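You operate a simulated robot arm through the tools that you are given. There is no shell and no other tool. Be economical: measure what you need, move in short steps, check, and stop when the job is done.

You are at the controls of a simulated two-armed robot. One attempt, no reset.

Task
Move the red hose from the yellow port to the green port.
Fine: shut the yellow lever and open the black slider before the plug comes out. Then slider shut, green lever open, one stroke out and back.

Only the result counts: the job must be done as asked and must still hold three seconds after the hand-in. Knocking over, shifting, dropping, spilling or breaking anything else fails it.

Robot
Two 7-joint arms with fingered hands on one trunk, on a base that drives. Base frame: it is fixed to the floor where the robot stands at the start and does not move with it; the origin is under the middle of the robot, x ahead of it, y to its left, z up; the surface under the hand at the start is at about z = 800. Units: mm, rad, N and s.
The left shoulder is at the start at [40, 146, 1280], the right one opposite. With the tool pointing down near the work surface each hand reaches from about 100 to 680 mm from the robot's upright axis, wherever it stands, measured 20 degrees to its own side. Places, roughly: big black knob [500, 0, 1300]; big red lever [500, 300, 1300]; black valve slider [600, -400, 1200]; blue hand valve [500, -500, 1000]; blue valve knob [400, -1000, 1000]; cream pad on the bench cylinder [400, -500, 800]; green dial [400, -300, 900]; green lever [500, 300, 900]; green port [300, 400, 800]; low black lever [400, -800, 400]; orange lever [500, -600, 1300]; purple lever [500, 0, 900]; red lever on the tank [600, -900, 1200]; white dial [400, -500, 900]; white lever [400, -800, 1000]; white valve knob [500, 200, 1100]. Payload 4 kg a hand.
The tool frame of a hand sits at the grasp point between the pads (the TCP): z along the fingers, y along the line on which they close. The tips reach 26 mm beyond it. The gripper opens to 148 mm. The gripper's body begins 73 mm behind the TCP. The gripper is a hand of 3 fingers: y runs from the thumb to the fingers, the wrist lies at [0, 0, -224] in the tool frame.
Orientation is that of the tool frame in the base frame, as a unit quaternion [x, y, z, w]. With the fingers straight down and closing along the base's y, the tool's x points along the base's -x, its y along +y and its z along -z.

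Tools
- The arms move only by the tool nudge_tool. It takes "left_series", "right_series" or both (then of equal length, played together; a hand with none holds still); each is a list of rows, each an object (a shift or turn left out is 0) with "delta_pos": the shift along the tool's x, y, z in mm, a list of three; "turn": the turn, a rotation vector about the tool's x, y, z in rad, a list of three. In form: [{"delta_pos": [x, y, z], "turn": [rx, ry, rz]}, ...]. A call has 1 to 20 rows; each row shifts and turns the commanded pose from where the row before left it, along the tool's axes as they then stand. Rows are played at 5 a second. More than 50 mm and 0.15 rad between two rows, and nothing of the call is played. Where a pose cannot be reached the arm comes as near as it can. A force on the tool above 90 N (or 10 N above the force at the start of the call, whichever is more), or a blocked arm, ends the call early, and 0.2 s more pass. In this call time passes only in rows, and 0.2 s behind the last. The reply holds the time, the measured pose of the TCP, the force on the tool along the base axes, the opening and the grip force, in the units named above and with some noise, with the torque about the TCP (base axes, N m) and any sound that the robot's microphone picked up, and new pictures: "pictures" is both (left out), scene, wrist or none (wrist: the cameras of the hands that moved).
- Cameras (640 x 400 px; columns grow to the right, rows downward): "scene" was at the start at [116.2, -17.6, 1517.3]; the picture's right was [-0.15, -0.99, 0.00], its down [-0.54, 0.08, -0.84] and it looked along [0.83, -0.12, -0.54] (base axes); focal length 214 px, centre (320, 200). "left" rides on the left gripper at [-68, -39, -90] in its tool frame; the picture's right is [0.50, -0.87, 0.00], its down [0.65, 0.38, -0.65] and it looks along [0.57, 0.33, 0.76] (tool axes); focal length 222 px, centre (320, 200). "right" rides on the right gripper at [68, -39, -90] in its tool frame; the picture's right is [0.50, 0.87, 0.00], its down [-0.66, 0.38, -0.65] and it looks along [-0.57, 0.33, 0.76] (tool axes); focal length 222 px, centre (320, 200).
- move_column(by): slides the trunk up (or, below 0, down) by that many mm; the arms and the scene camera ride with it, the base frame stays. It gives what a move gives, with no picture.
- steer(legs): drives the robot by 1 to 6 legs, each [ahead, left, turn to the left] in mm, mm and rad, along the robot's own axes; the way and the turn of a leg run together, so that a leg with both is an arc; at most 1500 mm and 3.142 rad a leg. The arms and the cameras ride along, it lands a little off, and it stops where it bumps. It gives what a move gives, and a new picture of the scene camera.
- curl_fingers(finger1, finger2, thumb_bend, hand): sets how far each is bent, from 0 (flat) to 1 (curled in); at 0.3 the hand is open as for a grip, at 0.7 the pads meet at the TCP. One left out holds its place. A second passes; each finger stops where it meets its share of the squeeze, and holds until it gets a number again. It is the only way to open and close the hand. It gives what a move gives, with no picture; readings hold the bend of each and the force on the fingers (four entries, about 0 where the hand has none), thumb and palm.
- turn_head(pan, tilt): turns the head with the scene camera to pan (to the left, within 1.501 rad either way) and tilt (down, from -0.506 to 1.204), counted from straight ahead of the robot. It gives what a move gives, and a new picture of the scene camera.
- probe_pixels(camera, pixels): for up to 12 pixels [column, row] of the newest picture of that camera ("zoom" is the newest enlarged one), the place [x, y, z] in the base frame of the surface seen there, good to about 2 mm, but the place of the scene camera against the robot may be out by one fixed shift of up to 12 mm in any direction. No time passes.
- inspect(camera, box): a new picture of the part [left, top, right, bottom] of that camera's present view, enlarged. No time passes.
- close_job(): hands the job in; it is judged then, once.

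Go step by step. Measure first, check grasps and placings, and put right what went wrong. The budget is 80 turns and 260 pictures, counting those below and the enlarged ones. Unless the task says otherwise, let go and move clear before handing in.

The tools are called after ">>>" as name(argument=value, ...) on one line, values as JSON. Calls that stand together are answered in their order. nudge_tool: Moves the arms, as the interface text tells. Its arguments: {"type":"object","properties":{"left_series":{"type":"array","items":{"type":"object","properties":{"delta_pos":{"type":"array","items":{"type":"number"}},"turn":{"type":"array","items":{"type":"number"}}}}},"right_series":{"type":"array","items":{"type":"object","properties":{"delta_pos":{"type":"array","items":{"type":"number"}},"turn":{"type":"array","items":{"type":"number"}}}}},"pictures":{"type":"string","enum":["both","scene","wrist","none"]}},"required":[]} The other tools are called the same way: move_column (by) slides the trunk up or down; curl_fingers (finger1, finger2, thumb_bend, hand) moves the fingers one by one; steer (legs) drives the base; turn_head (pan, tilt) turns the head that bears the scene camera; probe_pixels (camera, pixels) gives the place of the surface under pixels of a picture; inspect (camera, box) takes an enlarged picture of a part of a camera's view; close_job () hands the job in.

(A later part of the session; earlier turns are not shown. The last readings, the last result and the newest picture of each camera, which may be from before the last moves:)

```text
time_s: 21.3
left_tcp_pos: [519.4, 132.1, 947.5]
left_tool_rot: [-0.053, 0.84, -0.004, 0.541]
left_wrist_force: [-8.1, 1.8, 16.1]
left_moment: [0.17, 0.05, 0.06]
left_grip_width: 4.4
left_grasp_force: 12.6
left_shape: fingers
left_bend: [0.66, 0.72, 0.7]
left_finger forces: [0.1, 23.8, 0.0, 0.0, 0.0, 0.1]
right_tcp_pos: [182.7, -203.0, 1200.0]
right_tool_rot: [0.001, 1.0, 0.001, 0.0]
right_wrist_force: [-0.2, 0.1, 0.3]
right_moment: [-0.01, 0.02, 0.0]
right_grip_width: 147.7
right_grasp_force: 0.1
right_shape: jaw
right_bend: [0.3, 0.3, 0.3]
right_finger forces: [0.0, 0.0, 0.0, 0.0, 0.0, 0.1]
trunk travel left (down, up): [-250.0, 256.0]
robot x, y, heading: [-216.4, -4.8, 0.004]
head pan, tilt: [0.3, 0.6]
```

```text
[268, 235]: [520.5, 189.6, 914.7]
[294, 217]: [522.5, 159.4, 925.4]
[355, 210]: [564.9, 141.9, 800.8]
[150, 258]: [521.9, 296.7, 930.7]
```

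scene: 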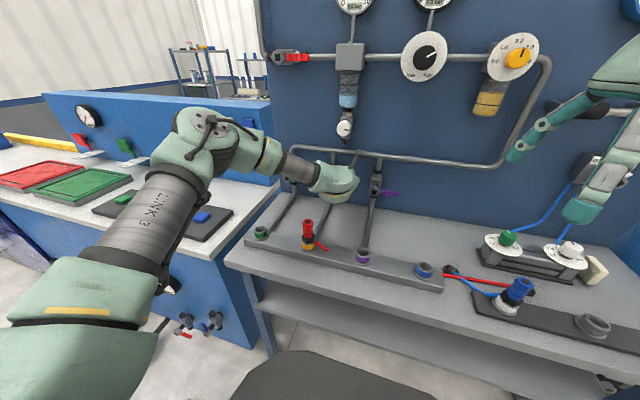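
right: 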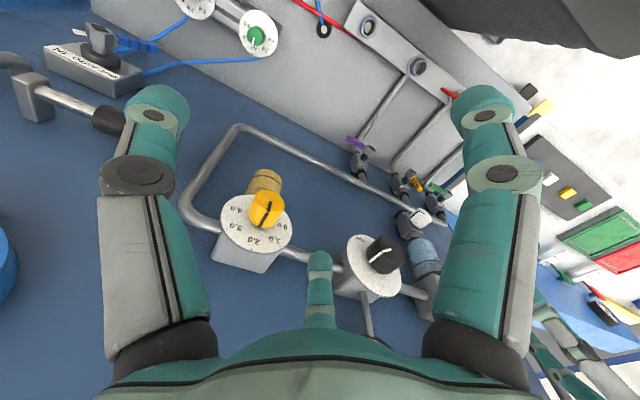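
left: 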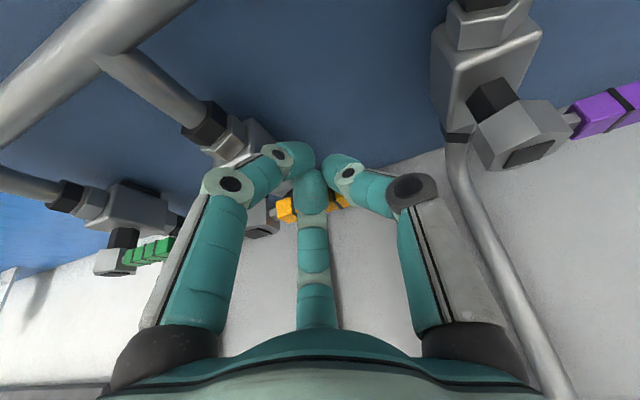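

The lever hit its stop (16 N, handle level with the hub at z≈925), so yellow is shut. I'll free the left hand, raise the trunk 150, and bring the right hand forward toward the slider.

>>> nudge_tool(left_series=[{"delta_pos": [-15, 0, -6]}, {"delta_pos": [-15, 0, -6]}, {"delta_pos": [0, 0, -40]}, {"delta_pos": [0, 0, -40]}, {"delta_pos": [0, 0, -40]}, {"delta_pos": [0, 0, -30]}], pictures="wrist")

>>> move_column(by=150)

>>> nudge_tool(right_series=[{"turn": [0, -0.145, 0], "delta_pos": [0, 0, 20]}, {"turn": [0, -0.145, 0], "delta_pos": [0, 0, 20]}, {"turn": [0, -0.145, 0], "delta_pos": [0, -10, 30]}, {"turn": [0, -0.145, 0], "delta_pos": [0, -20, 30]}, {"turn": [0, -0.145, 0], "delta_pos": [0, -20, 30]}, {"turn": [0, -0.145, 0], "delta_pos": [0, -20, 30]}, {"turn": [0, -0.145, 0], "delta_pos": [0, -20, 30]}, {"turn": [0, -0.145, 0], "delta_pos": [0, -20, 30]}, {"turn": [0, -0.145, 0], "delta_pos": [0, -20, 30]}])

```text
time_s: 22.7
left_tcp_pos: [385.8, 129.2, 1039.4]
left_tool_rot: [-0.052, 0.841, -0.005, 0.538]
left_wrist_force: [0.6, 0.3, 0.1]
left_moment: [-0.01, -0.03, 0.03]
left_grip_width: 0.6
left_grasp_force: 0.1
left_shape: fingers
left_bend: [0.69, 0.7, 0.7]
left_finger forces: [0.0, 0.0, 0.0, 0.0, 0.0, 0.0]
right_tcp_pos: [184.5, -201.8, 1197.6]
right_tool_rot: [0.001, 1.0, 0.001, 0.0]
right_wrist_force: [-0.4, 0.1, 0.0]
right_moment: [0.01, -0.01, -0.01]
right_grip_width: 148.0
right_grasp_force: 0.1
right_shape: jaw
right_bend: [0.3, 0.3, 0.3]
right_finger forces: [0.0, 0.0, 0.0, 0.0, 0.0, 0.0]
trunk travel left (down, up): [-250.0, 256.0]
robot x, y, heading: [-218.4, 1.0, 0.003]
head pan, tilt: [0.3, 0.6]
```

left: 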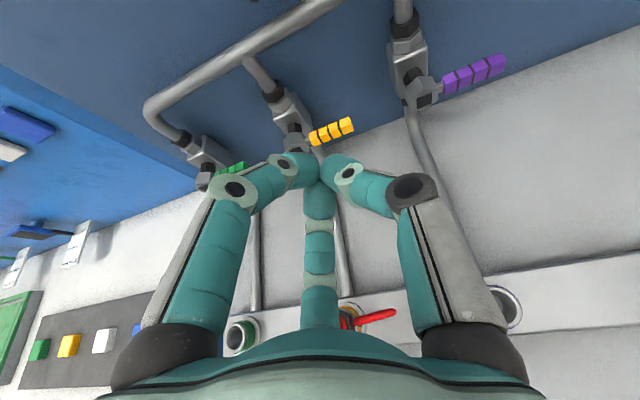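

```text
time_s: 24.4
left_tcp_pos: [386.2, 128.5, 1189.9]
left_tool_rot: [-0.053, 0.841, -0.004, 0.538]
left_wrist_force: [-0.2, 0.5, -0.1]
left_moment: [-0.01, 0.04, 0.02]
left_grip_width: 0.5
left_grasp_force: 0.0
left_shape: fingers
left_bend: [0.69, 0.7, 0.7]
left_finger forces: [0.0, 0.1, 0.1, 0.1, 0.0, 0.0]
right_tcp_pos: [185.8, -201.2, 1348.2]
right_tool_rot: [0.001, 1.0, 0.001, -0.001]
right_wrist_force: [0.2, 0.4, 0.8]
right_moment: [0.01, 0.01, -0.01]
right_grip_width: 148.0
right_grasp_force: 0.1
right_shape: jaw
right_bend: [0.3, 0.3, 0.3]
right_finger forces: [0.0, 0.0, 0.0, 0.0, 0.1, 0.0]
trunk travel left (down, up): [-400.0, 106.0]
robot x, y, heading: [-214.7, 2.7, 0.003]
head pan, tilt: [0.3, 0.6]
```

```text
time_s: 26.4
left_tcp_pos: [385.6, 126.0, 1189.9]
left_tool_rot: [-0.052, 0.841, -0.003, 0.539]
left_wrist_force: [0.3, -0.1, 0.4]
left_moment: [0.01, 0.03, 0.04]
left_grip_width: 0.6
left_grasp_force: 0.0
left_shape: fingers
left_bend: [0.69, 0.7, 0.7]
left_finger forces: [0.0, 0.1, 0.1, 0.0, 0.0, 0.0]
right_tcp_pos: [291.0, -362.4, 1204.9]
right_tool_rot: [-0.006, 0.823, -0.012, 0.568]
right_wrist_force: [1.4, -0.7, -0.4]
right_moment: [0.01, -0.05, 0.01]
right_grip_width: 148.1
right_grasp_force: 0.1
right_shape: jaw
right_bend: [0.3, 0.3, 0.3]
right_finger forces: [0.1, 0.0, 0.0, 0.1, 0.0, 0.0]
right hand out of reach, approached as far as the arm can: row 8, 9
trunk travel left (down, up): [-400.0, 106.0]
robot x, y, heading: [-220.7, -0.4, 0.003]
head pan, tilt: [0.3, 0.6]
```

scene: 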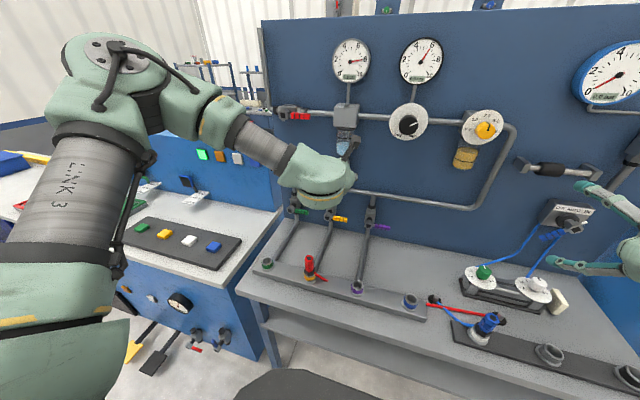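
right: 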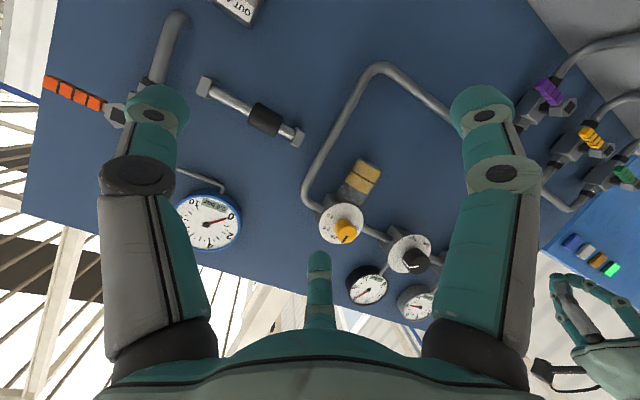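

Yellow is now crosswise, seen at (330,130) in the wrist view. The right camera sees the slider at (203,85)-(298,138), so I'll measure it.

>>> inspect(camera="right", box=[160, 50, 320, 150])

>>> inspect(camera="scene", box=[480, 30, 640, 130])

>>> probe_pixels(camera="right", pixels=[[204, 87], [225, 98], [240, 106], [252, 112], [265, 120], [277, 127], [287, 131], [298, 138], [270, 112], [258, 127], [115, 115], [235, 10]])

```text
4.00 times, centred on (240, 100) of right
```

zoom: 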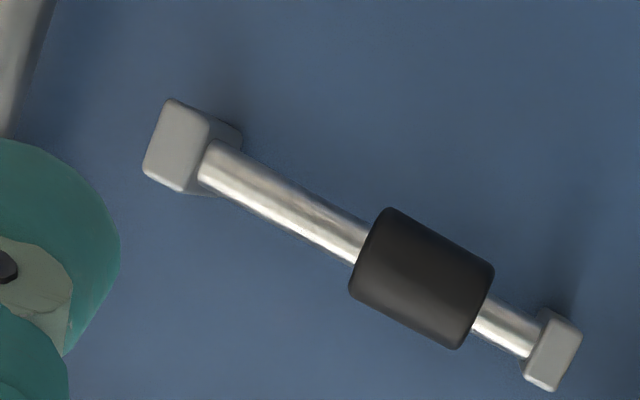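

```text
4.00 times, centred on (560, 80) of scene
```

zoom: 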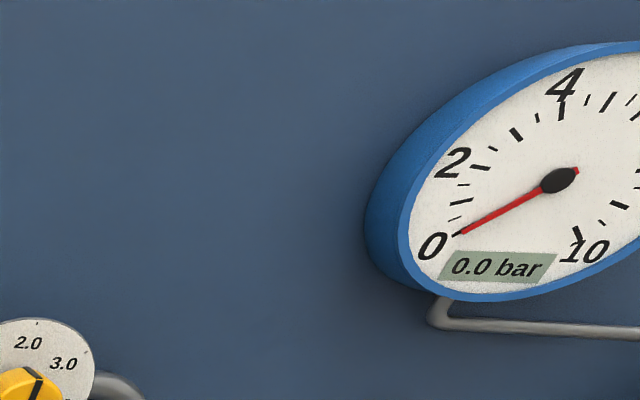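

```text
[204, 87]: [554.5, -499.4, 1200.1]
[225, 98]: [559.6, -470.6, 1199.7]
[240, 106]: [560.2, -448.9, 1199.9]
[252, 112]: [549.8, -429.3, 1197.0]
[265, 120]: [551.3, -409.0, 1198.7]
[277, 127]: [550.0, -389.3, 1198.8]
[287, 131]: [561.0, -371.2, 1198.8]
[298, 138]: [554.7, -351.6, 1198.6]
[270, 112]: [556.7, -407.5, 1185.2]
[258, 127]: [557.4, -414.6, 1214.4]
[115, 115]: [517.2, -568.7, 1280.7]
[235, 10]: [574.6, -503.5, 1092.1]
```

The sleeve spans y −385…−432 and its brackets end at −358 and −492, so the free travel is to the right. I'll use a single finger as a pusher: roll the right hand by about 60° so one finger comes from the left, and curl only that one.

>>> curl_fingers(hand="right", finger1=0.15, finger2=0.7, thumb_bend=0.15)

>>> nudge_tool(right_series=[{"turn": [0, 0, 0.149], "delta_pos": [0, 0, 15]}, {"turn": [0, 0, 0.149], "delta_pos": [0, 0, 15]}, {"turn": [0, 0, 0.149], "delta_pos": [0, 0, 15]}, {"turn": [0, 0, 0.149], "delta_pos": [0, 0, 15]}, {"turn": [0, 0, 0.149], "delta_pos": [0, 0, 10]}, {"turn": [0, 0, 0.149], "delta_pos": [0, 0, 0]}, {"turn": [0, 0, 0.149], "delta_pos": [0, 0, 0]}])

>>> turn_head(pan=-0.5, tilt=0.4)

```text
time_s: 27.4
left_tcp_pos: [386.5, 129.6, 1189.7]
left_tool_rot: [-0.052, 0.841, -0.005, 0.539]
left_wrist_force: [0.6, 0.0, 0.6]
left_moment: [-0.02, 0.01, -0.02]
left_grip_width: 0.7
left_grasp_force: 0.1
left_shape: fingers
left_bend: [0.69, 0.7, 0.7]
left_finger forces: [0.1, 0.1, 0.0, 0.0, 0.0, 0.0]
right_tcp_pos: [292.1, -361.0, 1203.4]
right_tool_rot: [-0.007, 0.824, -0.012, 0.567]
right_wrist_force: [-0.4, 0.0, 0.7]
right_moment: [0.02, 0.0, -0.02]
right_grip_width: 156.0
right_grasp_force: 0.1
right_shape: fingers
right_bend: [0.15, 0.7, 0.15]
right_finger forces: [0.0, 0.1, 0.0, 0.0, 0.1, 0.0]
trunk travel left (down, up): [-400.0, 106.0]
robot x, y, heading: [-216.4, 1.3, 0.002]
head pan, tilt: [0.3, 0.6]
```

```text
time_s: 29.0
left_tcp_pos: [386.1, 128.0, 1189.6]
left_tool_rot: [-0.052, 0.841, -0.004, 0.538]
left_wrist_force: [-0.4, 0.7, -0.5]
left_moment: [-0.02, 0.02, 0.01]
left_grip_width: 0.6
left_grasp_force: 0.0
left_shape: fingers
left_bend: [0.69, 0.7, 0.7]
left_finger forces: [0.0, 0.0, 0.1, 0.0, 0.0, 0.0]
right_tcp_pos: [358.2, -377.5, 1188.9]
right_tool_rot: [0.405, 0.719, 0.273, 0.494]
right_wrist_force: [0.0, -0.1, 0.0]
right_moment: [0.01, 0.01, 0.02]
right_grip_width: 156.2
right_grasp_force: 0.0
right_shape: fingers
right_bend: [0.15, 0.7, 0.15]
right_finger forces: [0.1, 0.0, 0.1, 0.0, 0.0, 0.0]
right hand out of reach, approached as far as the arm can: row 3, 5, 6, 7
trunk travel left (down, up): [-400.0, 106.0]
robot x, y, heading: [-218.3, -1.4, 0.002]
head pan, tilt: [0.3, 0.6]
```

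scene: 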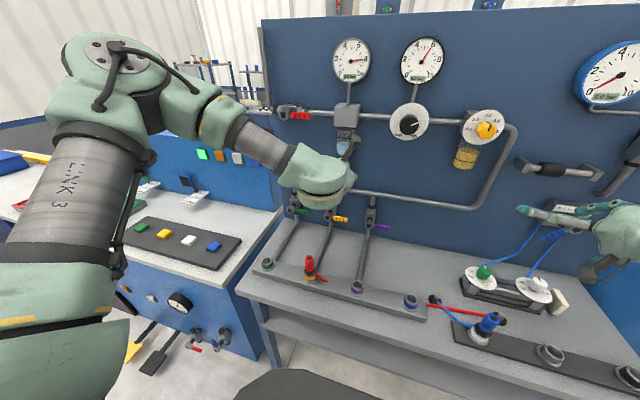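
right: 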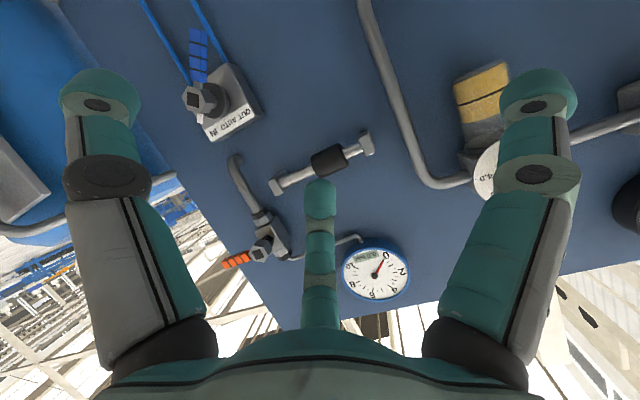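

```text
time_s: 30.2
left_tcp_pos: [386.5, 128.3, 1190.2]
left_tool_rot: [-0.052, 0.842, -0.004, 0.538]
left_wrist_force: [-0.1, -0.5, -0.4]
left_moment: [0.01, 0.01, 0.03]
left_grip_width: 0.8
left_grasp_force: 0.1
left_shape: fingers
left_bend: [0.69, 0.7, 0.7]
left_finger forces: [0.0, 0.1, 0.0, 0.0, 0.0, 0.1]
right_tcp_pos: [359.0, -377.8, 1190.3]
right_tool_rot: [0.404, 0.719, 0.273, 0.495]
right_wrist_force: [0.0, -0.4, -0.2]
right_moment: [-0.01, 0.01, -0.02]
right_grip_width: 156.1
right_grasp_force: 0.1
right_shape: fingers
right_bend: [0.15, 0.7, 0.15]
right_finger forces: [0.0, 0.1, 0.1, 0.1, 0.0, 0.0]
trunk travel left (down, up): [-400.0, 106.0]
robot x, y, heading: [-214.7, -1.7, 0.005]
head pan, tilt: [-0.499, 0.4]
```

scene: 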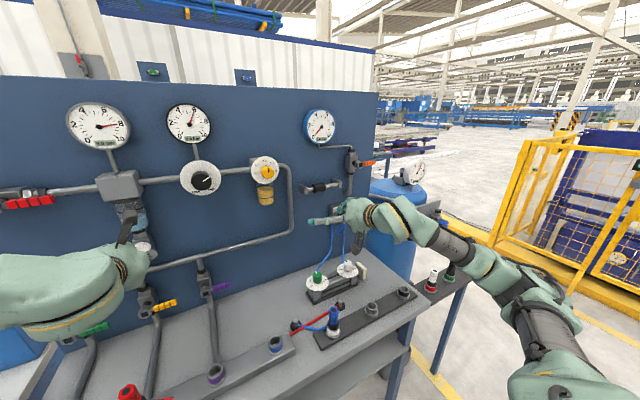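

The curled finger here is finger2, which points up. Finger1 is the one coming from the left, so I'll swap them and approach to 60 mm short of the slider.

>>> curl_fingers(hand="right", finger1=0.7, finger2=0.15)

>>> nudge_tool(right_series=[{"delta_pos": [-10, 17.5, 30]}, {"delta_pos": [-10, 17.5, 30]}, {"delta_pos": [-10, 17.5, 30]}, {"delta_pos": [-10, 17.5, 30]}])

>>> inspect(camera="scene", box=[270, 150, 398, 230])

```text
time_s: 31.2
left_tcp_pos: [385.7, 129.1, 1189.6]
left_tool_rot: [-0.052, 0.841, -0.004, 0.538]
left_wrist_force: [0.5, 0.0, 0.0]
left_moment: [0.01, -0.02, -0.03]
left_grip_width: 0.5
left_grasp_force: 0.0
left_shape: fingers
left_bend: [0.69, 0.7, 0.7]
left_finger forces: [0.1, 0.0, 0.0, 0.0, 0.0, 0.0]
right_tcp_pos: [358.7, -377.4, 1191.1]
right_tool_rot: [0.404, 0.72, 0.273, 0.495]
right_wrist_force: [1.0, 1.2, -0.4]
right_moment: [0.04, 0.0, -0.01]
right_grip_width: 88.6
right_grasp_force: 0.1
right_shape: fingers
right_bend: [0.7, 0.15, 0.15]
right_finger forces: [0.0, 0.0, 0.0, 0.0, 0.0, 0.1]
trunk travel left (down, up): [-400.0, 106.0]
robot x, y, heading: [-214.4, -0.2, 0.001]
head pan, tilt: [-0.499, 0.4]
```

```text
time_s: 32.2
left_tcp_pos: [386.5, 128.2, 1188.0]
left_tool_rot: [-0.052, 0.841, -0.005, 0.538]
left_wrist_force: [0.9, 0.6, 0.6]
left_moment: [-0.03, -0.01, -0.01]
left_grip_width: 0.6
left_grasp_force: 0.0
left_shape: fingers
left_bend: [0.69, 0.7, 0.7]
left_finger forces: [0.0, 0.1, 0.0, 0.0, 0.1, 0.0]
right_tcp_pos: [501.5, -374.5, 1222.8]
right_tool_rot: [0.406, 0.718, 0.271, 0.497]
right_wrist_force: [0.0, 0.1, 0.7]
right_moment: [0.01, 0.0, -0.02]
right_grip_width: 88.7
right_grasp_force: 0.1
right_shape: fingers
right_bend: [0.7, 0.15, 0.15]
right_finger forces: [0.0, 0.0, 0.0, 0.0, 0.0, 0.0]
trunk travel left (down, up): [-400.0, 106.0]
robot x, y, heading: [-219.9, 1.5, -0.002]
head pan, tilt: [-0.499, 0.4]
```

scene: 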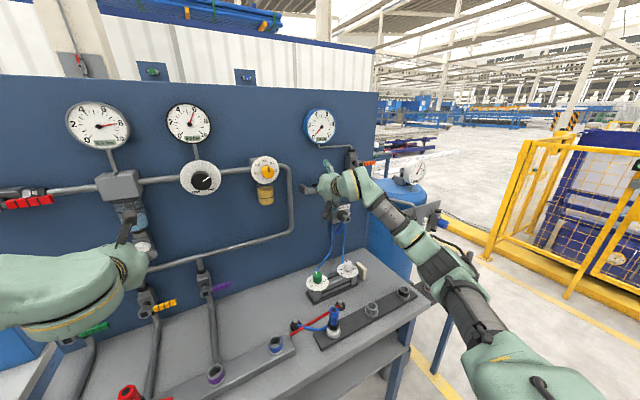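
right: 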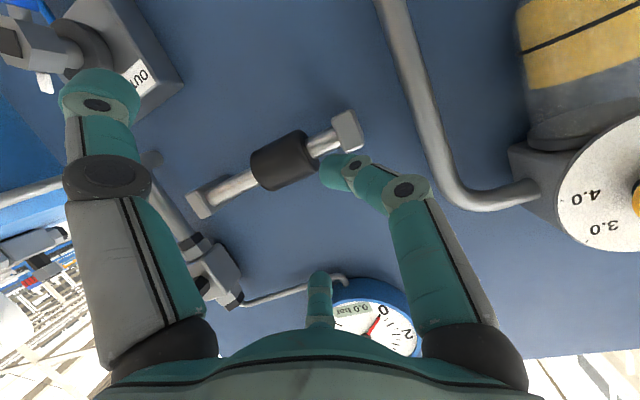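

```text
5.00 times, centred on (334, 190) of scene
```

zoom: 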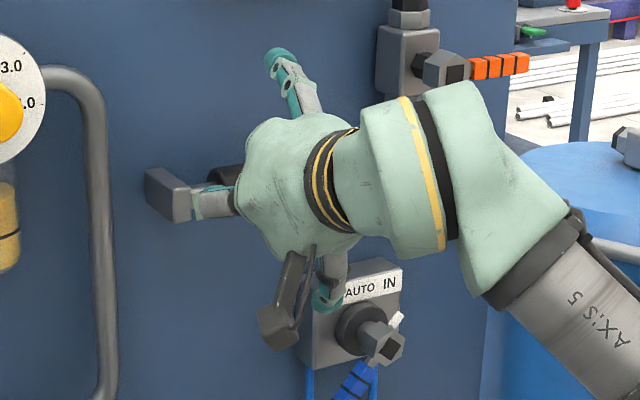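

The finger tip at (330,168) is lined up near the left gap. I'll check the clearances of the extended thumb (95,100) against the hand valve box before going in.

>>> probe_pixels(camera="right", pixels=[[95, 85], [125, 90], [145, 85], [45, 60], [160, 60], [335, 165], [325, 180], [350, 160], [285, 155], [320, 143], [355, 130], [330, 150]])

```text
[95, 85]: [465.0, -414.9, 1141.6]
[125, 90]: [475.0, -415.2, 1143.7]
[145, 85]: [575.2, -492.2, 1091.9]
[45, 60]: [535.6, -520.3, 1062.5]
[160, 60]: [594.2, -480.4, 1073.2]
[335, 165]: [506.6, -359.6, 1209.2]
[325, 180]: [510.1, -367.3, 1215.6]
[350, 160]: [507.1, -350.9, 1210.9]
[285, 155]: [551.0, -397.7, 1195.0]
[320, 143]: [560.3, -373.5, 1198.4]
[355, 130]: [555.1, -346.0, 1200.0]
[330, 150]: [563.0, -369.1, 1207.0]
```

Clearances are fine. I'll insert the finger into the gap to the left of the sleeve.

>>> nudge_tool(right_series=[{"delta_pos": [-1.6, -0.9, 18.2]}, {"delta_pos": [-1.6, -0.9, 18.2]}], pictures="wrist")

>>> inspect(camera="right", box=[220, 80, 420, 205])

```text
time_s: 32.8
left_tcp_pos: [386.4, 129.7, 1188.6]
left_tool_rot: [-0.052, 0.841, -0.005, 0.538]
left_wrist_force: [0.0, -0.1, 0.4]
left_moment: [-0.01, -0.03, 0.0]
left_grip_width: 0.6
left_grasp_force: 0.1
left_shape: fingers
left_bend: [0.69, 0.7, 0.7]
left_finger forces: [0.0, 0.0, 0.0, 0.0, 0.1, 0.0]
right_tcp_pos: [533.9, -379.5, 1208.0]
right_tool_rot: [0.404, 0.718, 0.271, 0.498]
right_wrist_force: [-0.7, 0.4, 0.1]
right_moment: [0.0, 0.01, -0.03]
right_grip_width: 87.9
right_grasp_force: 0.4
right_shape: fingers
right_bend: [0.7, 0.15, 0.15]
right_finger forces: [0.2, 0.0, 0.0, 0.0, 0.0, 0.0]
trunk travel left (down, up): [-400.0, 106.0]
robot x, y, heading: [-216.0, 0.5, -0.001]
head pan, tilt: [-0.499, 0.4]
```

right: 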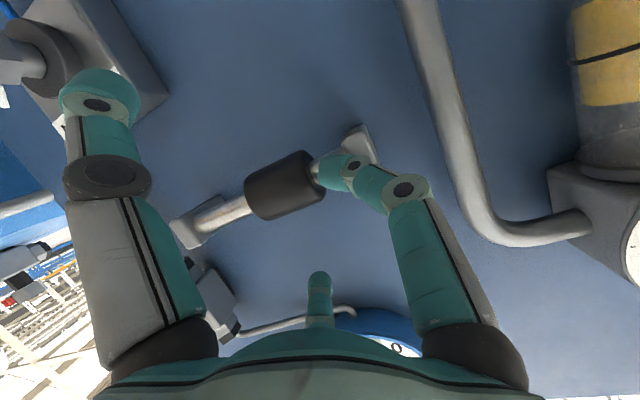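

```text
3.20 times, centred on (320, 142) of right
```

zoom: 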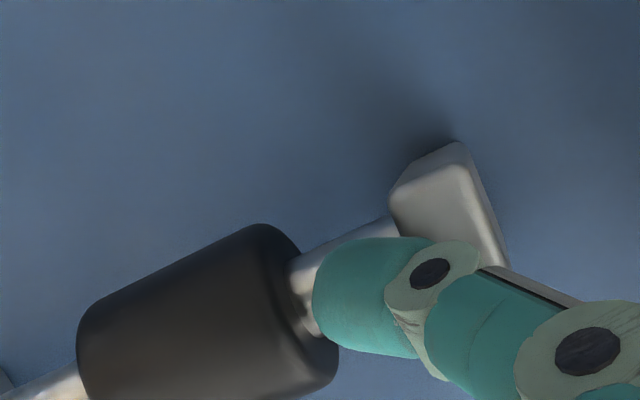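

The finger is in the gap and touching the sleeve's left end. I'll push right.

>>> nudge_tool(right_series=[{"delta_pos": [-6, -3.7, 0]}, {"delta_pos": [-6, -3.7, 0]}, {"delta_pos": [-6, -3.7, 0]}, {"delta_pos": [-6, -3.7, 0]}, {"delta_pos": [-6, -3.7, 0]}], pictures="wrist")

>>> probe_pixels(camera="right", pixels=[[200, 210], [220, 205], [250, 195], [270, 185], [290, 180], [310, 175]])

```text
time_s: 34.0
left_tcp_pos: [387.0, 127.5, 1188.6]
left_tool_rot: [-0.052, 0.842, -0.004, 0.538]
left_wrist_force: [1.5, 0.3, 0.4]
left_moment: [-0.04, 0.02, -0.01]
left_grip_width: 0.5
left_grasp_force: 0.0
left_shape: fingers
left_bend: [0.69, 0.7, 0.7]
left_finger forces: [0.0, 0.0, 0.0, 0.0, 0.0, 0.0]
right_tcp_pos: [533.4, -418.6, 1208.3]
right_tool_rot: [0.406, 0.717, 0.27, 0.498]
right_wrist_force: [-0.8, 0.1, 0.4]
right_moment: [0.02, 0.0, 0.03]
right_grip_width: 89.0
right_grasp_force: 0.0
right_shape: fingers
right_bend: [0.7, 0.15, 0.15]
right_finger forces: [0.1, 0.1, 0.0, 0.0, 0.0, 0.0]
trunk travel left (down, up): [-400.0, 106.0]
robot x, y, heading: [-217.9, -1.9, 0.0]
head pan, tilt: [-0.499, 0.4]
```

right: 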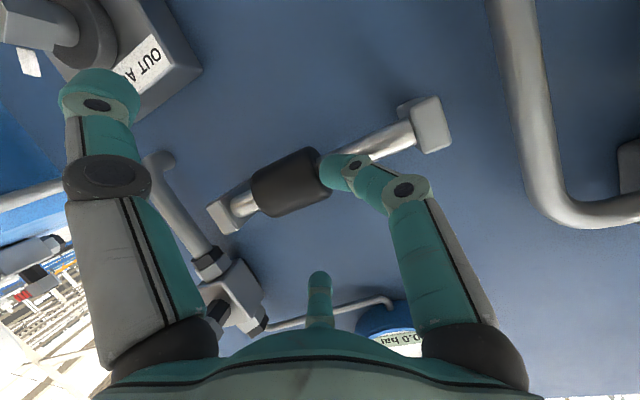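

```text
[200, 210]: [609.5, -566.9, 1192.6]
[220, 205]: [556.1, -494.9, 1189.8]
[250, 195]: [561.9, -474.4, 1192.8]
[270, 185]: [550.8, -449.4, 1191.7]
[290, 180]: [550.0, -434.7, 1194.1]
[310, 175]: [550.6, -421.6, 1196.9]
```

The sleeve slid right with little force; its right end is now at about −465 with 27 mm to the bracket. I'll push on gently to find a stop.

>>> nudge_tool(right_series=[{"delta_pos": [-4.2, -2.6, 0]}, {"delta_pos": [-4.2, -2.6, 0]}, {"delta_pos": [-4.2, -2.6, 0]}], pictures="wrist")

```text
time_s: 34.8
left_tcp_pos: [385.5, 130.4, 1189.2]
left_tool_rot: [-0.053, 0.841, -0.004, 0.539]
left_wrist_force: [-0.2, 0.5, 0.0]
left_moment: [-0.01, -0.01, 0.0]
left_grip_width: 0.5
left_grasp_force: 0.3
left_shape: fingers
left_bend: [0.69, 0.7, 0.7]
left_finger forces: [0.0, 0.0, 0.0, 0.0, 0.0, 0.1]
right_tcp_pos: [531.8, -430.4, 1209.5]
right_tool_rot: [0.405, 0.718, 0.272, 0.497]
right_wrist_force: [-2.8, 5.1, 0.5]
right_moment: [0.05, 0.0, 0.1]
right_grip_width: 91.5
right_grasp_force: 2.7
right_shape: fingers
right_bend: [0.67, 0.15, 0.15]
right_finger forces: [5.2, 0.0, 0.1, 0.0, 0.1, 0.0]
trunk travel left (down, up): [-400.0, 106.0]
robot x, y, heading: [-221.3, -1.2, 0.001]
head pan, tilt: [-0.499, 0.4]
```

right: 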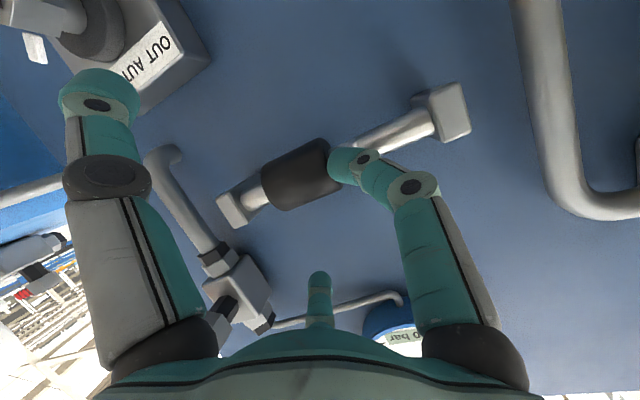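

The sleeve met its stop at the right (5 N), so the slider is open. I'll withdraw the right hand and turn the left hand downward for the plug.

>>> nudge_tool(right_series=[{"delta_pos": [7, 4.3, 0]}, {"delta_pos": [0, 0, -40]}, {"delta_pos": [0, 0, -40]}, {"delta_pos": [0, 0, -40]}, {"delta_pos": [0, 0, -40]}, {"delta_pos": [0, 0, 0]}, {"delta_pos": [0, 0, 0]}, {"delta_pos": [0, 0, 0]}], left_series=[{"turn": [0, 0.145, 0], "delta_pos": [0, 0, -20]}, {"turn": [0, 0.145, 0], "delta_pos": [0, 0, -20]}, {"turn": [0, 0.145, 0], "delta_pos": [0, 0, -20]}, {"turn": [0, 0.145, 0], "delta_pos": [0, 0, 0]}, {"turn": [0, 0.145, 0], "delta_pos": [0, 0, 0]}, {"turn": [0, 0.145, 0], "delta_pos": [0, 0, 0]}, {"turn": [0, 0.145, 0], "delta_pos": [0, 0, 0]}, {"turn": [0, 0.12, 0], "delta_pos": [0, 0, 0]}], pictures="both")

```text
time_s: 36.6
left_tcp_pos: [335.4, 125.7, 1221.5]
left_tool_rot: [-0.041, 0.999, -0.03, 0.0]
left_wrist_force: [-0.2, 0.7, -0.2]
left_moment: [0.01, -0.01, -0.02]
left_grip_width: 0.7
left_grasp_force: 0.1
left_shape: fingers
left_bend: [0.69, 0.7, 0.7]
left_finger forces: [0.0, 0.0, 0.0, 0.1, 0.1, 0.1]
right_tcp_pos: [382.7, -419.5, 1262.2]
right_tool_rot: [0.406, 0.717, 0.271, 0.497]
right_wrist_force: [-0.1, -0.3, 0.4]
right_moment: [0.01, -0.01, 0.0]
right_grip_width: 88.9
right_grasp_force: 0.1
right_shape: fingers
right_bend: [0.7, 0.15, 0.15]
right_finger forces: [0.0, 0.0, 0.1, 0.0, 0.0, 0.0]
trunk travel left (down, up): [-400.0, 106.0]
robot x, y, heading: [-218.0, -3.4, 0.006]
head pan, tilt: [-0.499, 0.4]
```

scene: 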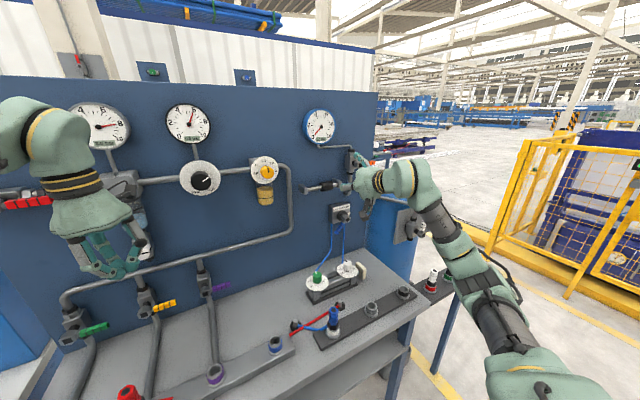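
right: 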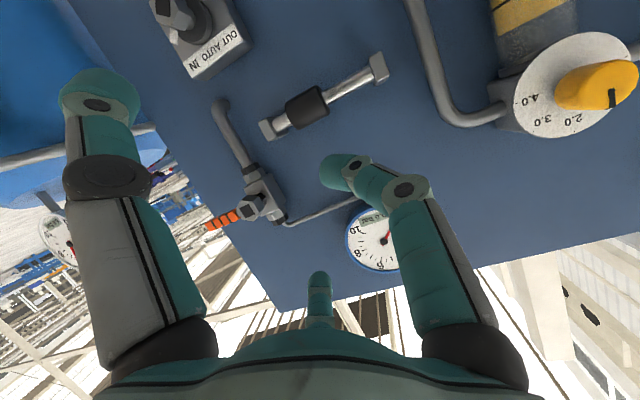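
left: 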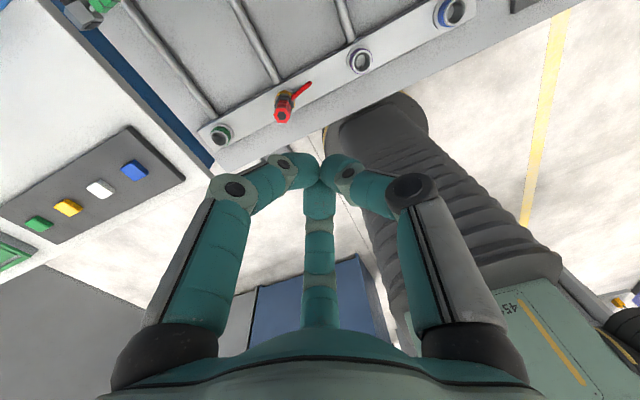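

Both hands are clear, and the slider sits at the right end of its rod. The wrist camera sees the plug at (285,105) and the green port at (220,135), so I'll measure them.

>>> probe_pixels(camera="left", pixels=[[282, 117], [290, 98], [280, 105], [293, 105], [300, 92], [308, 84], [222, 132], [214, 135], [228, 128], [216, 142], [362, 60], [277, 115]])

>>> inspect(camera="left", box=[200, 60, 328, 140])

```text
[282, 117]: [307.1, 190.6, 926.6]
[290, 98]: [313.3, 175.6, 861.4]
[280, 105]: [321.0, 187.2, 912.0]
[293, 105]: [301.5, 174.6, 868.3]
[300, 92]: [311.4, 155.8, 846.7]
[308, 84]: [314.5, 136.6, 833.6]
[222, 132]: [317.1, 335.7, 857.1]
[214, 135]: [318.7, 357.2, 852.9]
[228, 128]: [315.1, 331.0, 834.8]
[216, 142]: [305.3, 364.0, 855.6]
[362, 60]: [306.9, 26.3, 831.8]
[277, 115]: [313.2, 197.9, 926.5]
```

```text
5.00 times, centred on (264, 100) of left
```

zoom: 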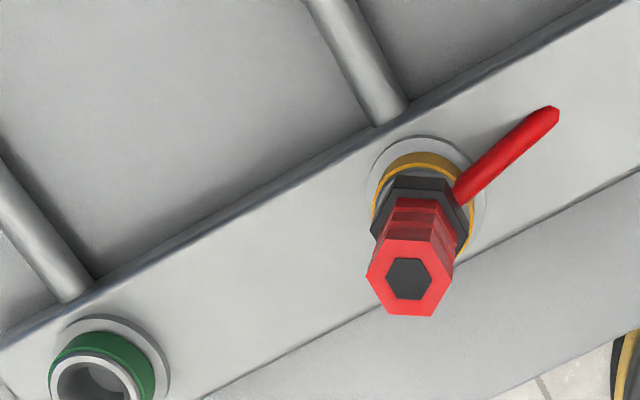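

The plug's top centre is about [309, 190, 926], with the hose leaving low on the right. I'll open the left hand, straighten it and go above the plug.

>>> curl_fingers(hand="left", finger1=0.4, finger2=0.4, thumb_bend=0.4)

>>> nudge_tool(left_series=[{"delta_pos": [4.2, 15.6, 39], "turn": [-0.012, 0, 0.016]}, {"delta_pos": [4.2, 15.6, 39], "turn": [-0.012, 0, 0.016]}, {"delta_pos": [4.2, 15.6, 39], "turn": [-0.012, 0, 0.016]}, {"delta_pos": [4.2, 15.6, 39], "turn": [-0.012, 0, 0.016]}, {"delta_pos": [4.2, 15.6, 39], "turn": [-0.012, 0, 0.016]}], pictures="wrist")

>>> turn_head(pan=0.15, tilt=0.6)

```text
time_s: 37.6
left_tcp_pos: [335.7, 126.4, 1222.2]
left_tool_rot: [-0.041, 0.999, -0.031, 0.001]
left_wrist_force: [0.7, -1.0, -0.1]
left_moment: [0.03, 0.0, 0.04]
left_grip_width: 94.7
left_grasp_force: 0.0
left_shape: fingers
left_bend: [0.4, 0.4, 0.4]
left_finger forces: [0.0, 0.0, 0.0, 0.0, 0.1, 0.0]
right_tcp_pos: [382.0, -419.7, 1263.2]
right_tool_rot: [0.405, 0.718, 0.272, 0.497]
right_wrist_force: [-0.9, -0.5, 0.5]
right_moment: [0.02, 0.0, 0.0]
right_grip_width: 88.4
right_grasp_force: 0.0
right_shape: fingers
right_bend: [0.7, 0.15, 0.15]
right_finger forces: [0.1, 0.0, 0.1, 0.0, 0.0, 0.1]
trunk travel left (down, up): [-400.0, 106.0]
robot x, y, heading: [-218.1, -2.0, 0.003]
head pan, tilt: [-0.499, 0.4]
```

```text
time_s: 38.8
left_tcp_pos: [311.5, 197.5, 1025.3]
left_tool_rot: [-0.001, 1.0, -0.002, 0.0]
left_wrist_force: [0.6, 0.9, 0.2]
left_moment: [-0.01, -0.01, 0.0]
left_grip_width: 94.5
left_grasp_force: 0.1
left_shape: fingers
left_bend: [0.4, 0.4, 0.4]
left_finger forces: [0.1, 0.0, 0.0, 0.0, 0.1, 0.0]
right_tcp_pos: [383.5, -419.6, 1263.3]
right_tool_rot: [0.404, 0.718, 0.271, 0.497]
right_wrist_force: [0.5, -0.5, 0.3]
right_moment: [0.0, 0.01, -0.03]
right_grip_width: 88.6
right_grasp_force: 0.1
right_shape: fingers
right_bend: [0.7, 0.15, 0.15]
right_finger forces: [0.1, 0.0, 0.1, 0.1, 0.1, 0.1]
trunk travel left (down, up): [-400.0, 106.0]
robot x, y, heading: [-220.2, -2.3, 0.002]
head pan, tilt: [-0.499, 0.4]
```

left: 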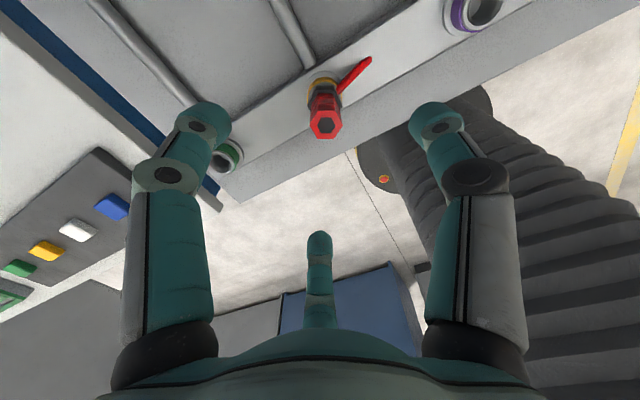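

```text
time_s: 39.8
left_tcp_pos: [312.6, 196.6, 1025.1]
left_tool_rot: [-0.002, 1.0, -0.002, 0.0]
left_wrist_force: [-0.4, -0.2, -0.2]
left_moment: [0.02, 0.01, -0.01]
left_grip_width: 94.5
left_grasp_force: 0.0
left_shape: fingers
left_bend: [0.4, 0.4, 0.4]
left_finger forces: [0.0, 0.0, 0.1, 0.0, 0.1, 0.0]
right_tcp_pos: [383.4, -419.3, 1263.8]
right_tool_rot: [0.406, 0.717, 0.27, 0.498]
right_wrist_force: [-0.1, -0.2, 0.1]
right_moment: [0.01, 0.04, 0.02]
right_grip_width: 88.5
right_grasp_force: 0.1
right_shape: fingers
right_bend: [0.7, 0.15, 0.15]
right_finger forces: [0.0, 0.0, 0.0, 0.1, 0.1, 0.0]
trunk travel left (down, up): [-400.0, 106.0]
robot x, y, heading: [-218.2, -1.6, -0.001]
head pan, tilt: [0.15, 0.6]
```

scene: 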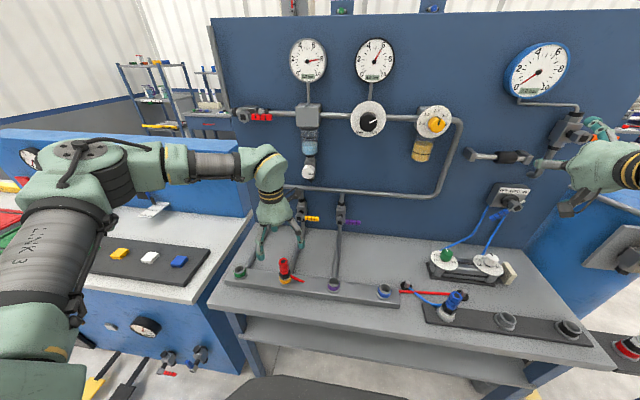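

The hand is straight at [312, 197, 1025]. I'll take the exact plug top and green port from this closer view.

>>> probe_pixels(camera="left", pixels=[[315, 118], [341, 120], [322, 136], [328, 110], [327, 123], [220, 145], [238, 155], [215, 165], [226, 158], [328, 85], [345, 80], [323, 97]])

>>> inspect(camera="left", box=[190, 50, 382, 170])

```text
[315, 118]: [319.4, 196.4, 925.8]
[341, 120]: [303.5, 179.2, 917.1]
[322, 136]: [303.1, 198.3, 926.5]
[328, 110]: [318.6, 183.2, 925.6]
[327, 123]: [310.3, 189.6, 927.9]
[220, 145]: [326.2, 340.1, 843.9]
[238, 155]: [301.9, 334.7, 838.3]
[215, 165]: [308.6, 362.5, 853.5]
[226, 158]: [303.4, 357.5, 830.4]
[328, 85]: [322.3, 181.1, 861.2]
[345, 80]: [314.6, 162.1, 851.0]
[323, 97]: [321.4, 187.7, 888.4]
```

```text
3.33 times, centred on (286, 110) of left
```

zoom: 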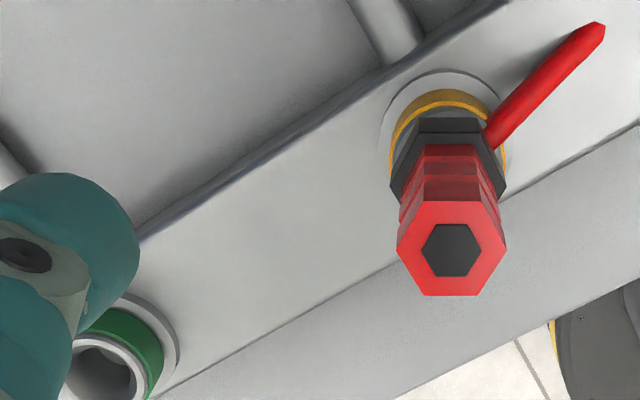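

The plug axis is at about [311, 190], with its top at 926. I'll descend to TCP z 898.

>>> nudge_tool(left_series=[{"delta_pos": [1, -7, 30]}, {"delta_pos": [0, 0, 32]}, {"delta_pos": [0, 0, 32]}, {"delta_pos": [0, 0, 32]}], pictures="wrist")

>>> curl_fingers(hand="left", finger1=0.75, finger2=0.75, thumb_bend=0.75)

>>> inspect(camera="left", box=[160, 50, 480, 250])

```text
time_s: 40.8
left_tcp_pos: [315.3, 190.4, 897.3]
left_tool_rot: [0.0, 1.0, -0.002, 0.001]
left_wrist_force: [0.8, 0.5, 0.3]
left_moment: [0.01, 0.0, 0.0]
left_grip_width: 94.9
left_grasp_force: 0.1
left_shape: fingers
left_bend: [0.4, 0.4, 0.4]
left_finger forces: [0.1, 0.0, 0.0, 0.0, 0.1, 0.1]
right_tcp_pos: [383.7, -419.4, 1262.5]
right_tool_rot: [0.404, 0.718, 0.271, 0.497]
right_wrist_force: [0.8, 0.6, 0.1]
right_moment: [-0.03, 0.02, 0.02]
right_grip_width: 88.9
right_grasp_force: 0.1
right_shape: fingers
right_bend: [0.7, 0.15, 0.15]
right_finger forces: [0.0, 0.0, 0.0, 0.0, 0.1, 0.0]
trunk travel left (down, up): [-400.0, 106.0]
robot x, y, heading: [-219.0, -3.5, -0.001]
head pan, tilt: [0.15, 0.6]
```

left: 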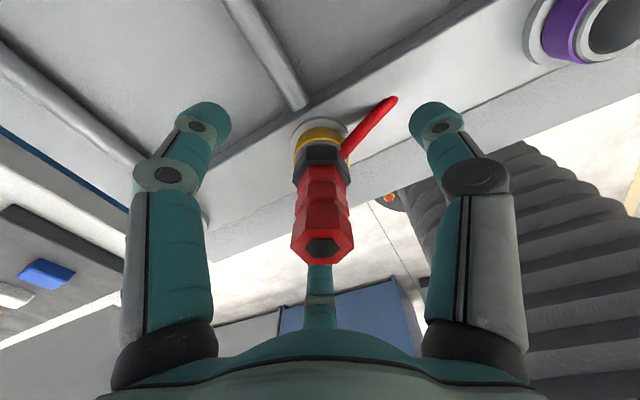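

```text
time_s: 41.8
left_tcp_pos: [314.3, 190.9, 897.5]
left_tool_rot: [-0.001, 1.0, -0.002, 0.001]
left_wrist_force: [0.1, -0.5, 0.2]
left_moment: [-0.02, -0.02, 0.0]
left_grip_width: 22.6
left_grasp_force: 18.4
left_shape: fingers
left_bend: [0.61, 0.6, 0.66]
left_finger forces: [11.1, 12.5, 0.0, 0.0, 13.1, 0.0]
right_tcp_pos: [382.6, -420.0, 1263.9]
right_tool_rot: [0.405, 0.717, 0.271, 0.498]
right_wrist_force: [-0.7, 0.6, 0.4]
right_moment: [-0.03, 0.0, -0.01]
right_grip_width: 88.9
right_grasp_force: 0.1
right_shape: fingers
right_bend: [0.7, 0.15, 0.15]
right_finger forces: [0.0, 0.1, 0.0, 0.1, 0.1, 0.0]
trunk travel left (down, up): [-400.0, 106.0]
robot x, y, heading: [-219.1, 4.4, 0.003]
head pan, tilt: [0.15, 0.6]
```

```text
2.00 times, centred on (320, 150) of left
```

zoom: 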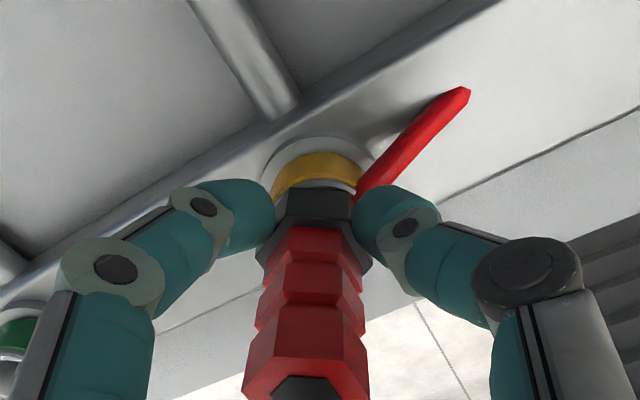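

The fingers grip the plug with about 12 N each. I'll pull straight up gently.

>>> nudge_tool(left_series=[{"delta_pos": [0, 0, -5]}, {"delta_pos": [0, 0, -5]}, {"delta_pos": [0, 0, -5]}], pictures="wrist")

```text
time_s: 42.6
left_tcp_pos: [311.7, 189.9, 912.9]
left_tool_rot: [-0.001, 1.0, -0.001, 0.002]
left_wrist_force: [0.6, -0.7, -1.3]
left_moment: [0.0, 0.01, -0.01]
left_grip_width: 22.7
left_grasp_force: 18.2
left_shape: fingers
left_bend: [0.61, 0.6, 0.66]
left_finger forces: [11.2, 12.7, 0.0, 0.0, 13.2, 0.0]
right_tcp_pos: [381.7, -420.6, 1263.1]
right_tool_rot: [0.405, 0.718, 0.271, 0.497]
right_wrist_force: [1.0, -1.0, -0.8]
right_moment: [-0.02, 0.02, -0.01]
right_grip_width: 88.6
right_grasp_force: 0.1
right_shape: fingers
right_bend: [0.7, 0.15, 0.15]
right_finger forces: [0.0, 0.0, 0.0, 0.1, 0.1, 0.0]
trunk travel left (down, up): [-400.0, 106.0]
robot x, y, heading: [-218.6, -0.6, -0.004]
head pan, tilt: [0.15, 0.6]
```

left: 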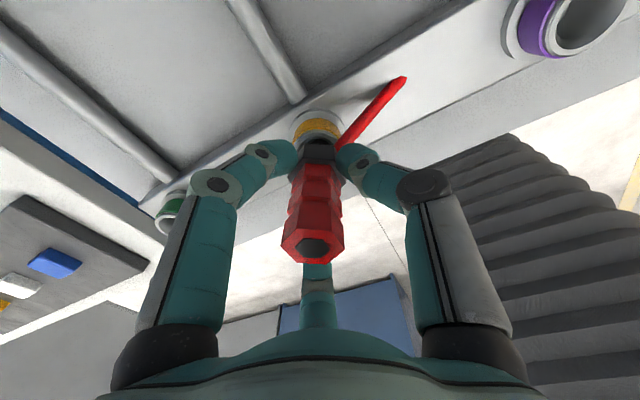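

The plug came up with the hand with almost no resistance. I'll lift it clear and shift partway toward green, then measure the green socket.

>>> nudge_tool(left_series=[{"delta_pos": [0, 0, -25]}, {"delta_pos": [0, 0, -25]}, {"delta_pos": [0, 0, -10]}, {"delta_pos": [0, 30, 0]}, {"delta_pos": [0, 30, 0]}])

>>> inspect(camera="scene", box=[200, 200, 360, 300])

```text
time_s: 43.8
left_tcp_pos: [311.7, 249.6, 973.5]
left_tool_rot: [-0.001, 1.0, -0.002, 0.001]
left_wrist_force: [0.0, -0.9, -1.8]
left_moment: [-0.04, -0.04, 0.0]
left_grip_width: 22.3
left_grasp_force: 18.4
left_shape: fingers
left_bend: [0.61, 0.6, 0.66]
left_finger forces: [11.0, 12.6, 0.0, 0.0, 13.2, 0.0]
right_tcp_pos: [382.5, -418.2, 1263.4]
right_tool_rot: [0.405, 0.717, 0.27, 0.498]
right_wrist_force: [-0.3, 0.0, 0.3]
right_moment: [-0.01, 0.01, 0.02]
right_grip_width: 88.4
right_grasp_force: 0.0
right_shape: fingers
right_bend: [0.7, 0.15, 0.15]
right_finger forces: [0.0, 0.0, 0.0, 0.0, 0.0, 0.1]
trunk travel left (down, up): [-400.0, 106.0]
robot x, y, heading: [-218.8, 0.8, 0.001]
head pan, tilt: [0.15, 0.6]
```

scene: 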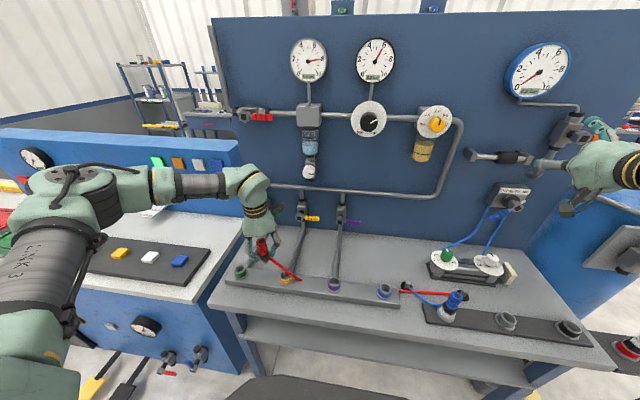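
left: 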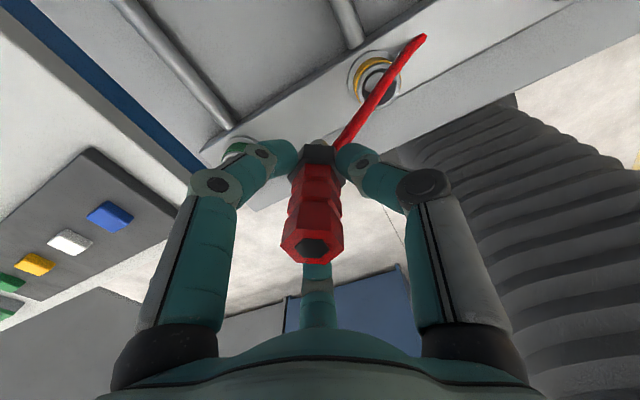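

```text
4.00 times, centred on (280, 250) of scene
```

zoom: 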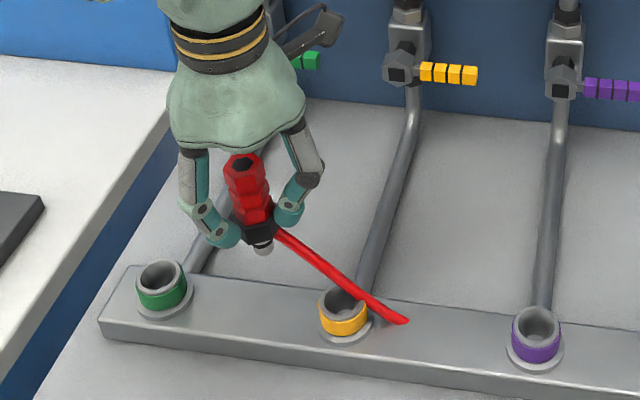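

The plug is out, its nozzle seen at (263,247) of the enlargement. I'll probe rim points of the green, yellow and purple sockets to get the exact port offset.

>>> inspect(camera="scene", box=[224, 250, 304, 300])

>>> probe_pixels(camera="zoom", pixels=[[84, 100], [180, 96], [130, 78], [133, 122], [130, 150], [135, 170], [450, 155], [545, 150], [500, 175], [500, 210], [490, 225], [130, 95]])

```text
8.00 times, centred on (264, 275) of scene
```

zoom: 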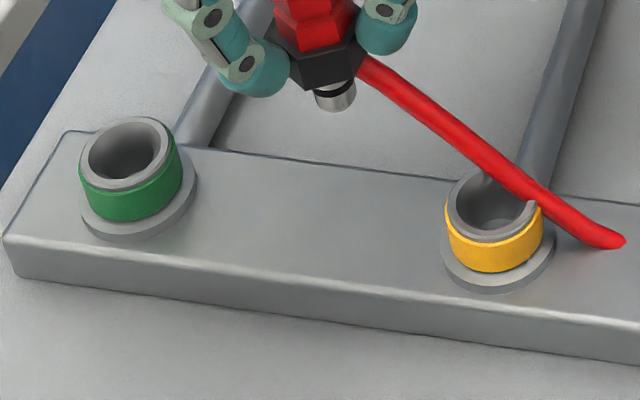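

```text
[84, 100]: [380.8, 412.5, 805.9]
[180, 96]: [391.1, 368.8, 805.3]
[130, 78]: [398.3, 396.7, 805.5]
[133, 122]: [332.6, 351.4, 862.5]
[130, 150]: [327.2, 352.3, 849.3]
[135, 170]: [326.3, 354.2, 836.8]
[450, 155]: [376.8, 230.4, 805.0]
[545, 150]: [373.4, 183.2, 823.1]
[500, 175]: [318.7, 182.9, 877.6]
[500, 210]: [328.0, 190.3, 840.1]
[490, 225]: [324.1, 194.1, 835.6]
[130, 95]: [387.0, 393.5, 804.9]
```

I'll probe again on the true rim positions in this enlargement.

>>> probe_pixels(camera="zoom", pixels=[[83, 163], [176, 153], [137, 189], [118, 120], [449, 210], [530, 208], [500, 239], [130, 205], [497, 258], [90, 200], [452, 245], [178, 190]])

```text
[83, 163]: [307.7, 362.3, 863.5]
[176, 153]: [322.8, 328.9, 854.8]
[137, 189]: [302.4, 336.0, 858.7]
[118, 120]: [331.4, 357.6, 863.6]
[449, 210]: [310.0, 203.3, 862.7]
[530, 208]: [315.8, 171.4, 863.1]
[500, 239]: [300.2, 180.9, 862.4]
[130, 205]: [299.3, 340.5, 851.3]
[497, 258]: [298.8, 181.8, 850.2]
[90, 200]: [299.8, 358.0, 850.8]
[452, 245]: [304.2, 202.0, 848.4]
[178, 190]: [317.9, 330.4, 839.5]
```

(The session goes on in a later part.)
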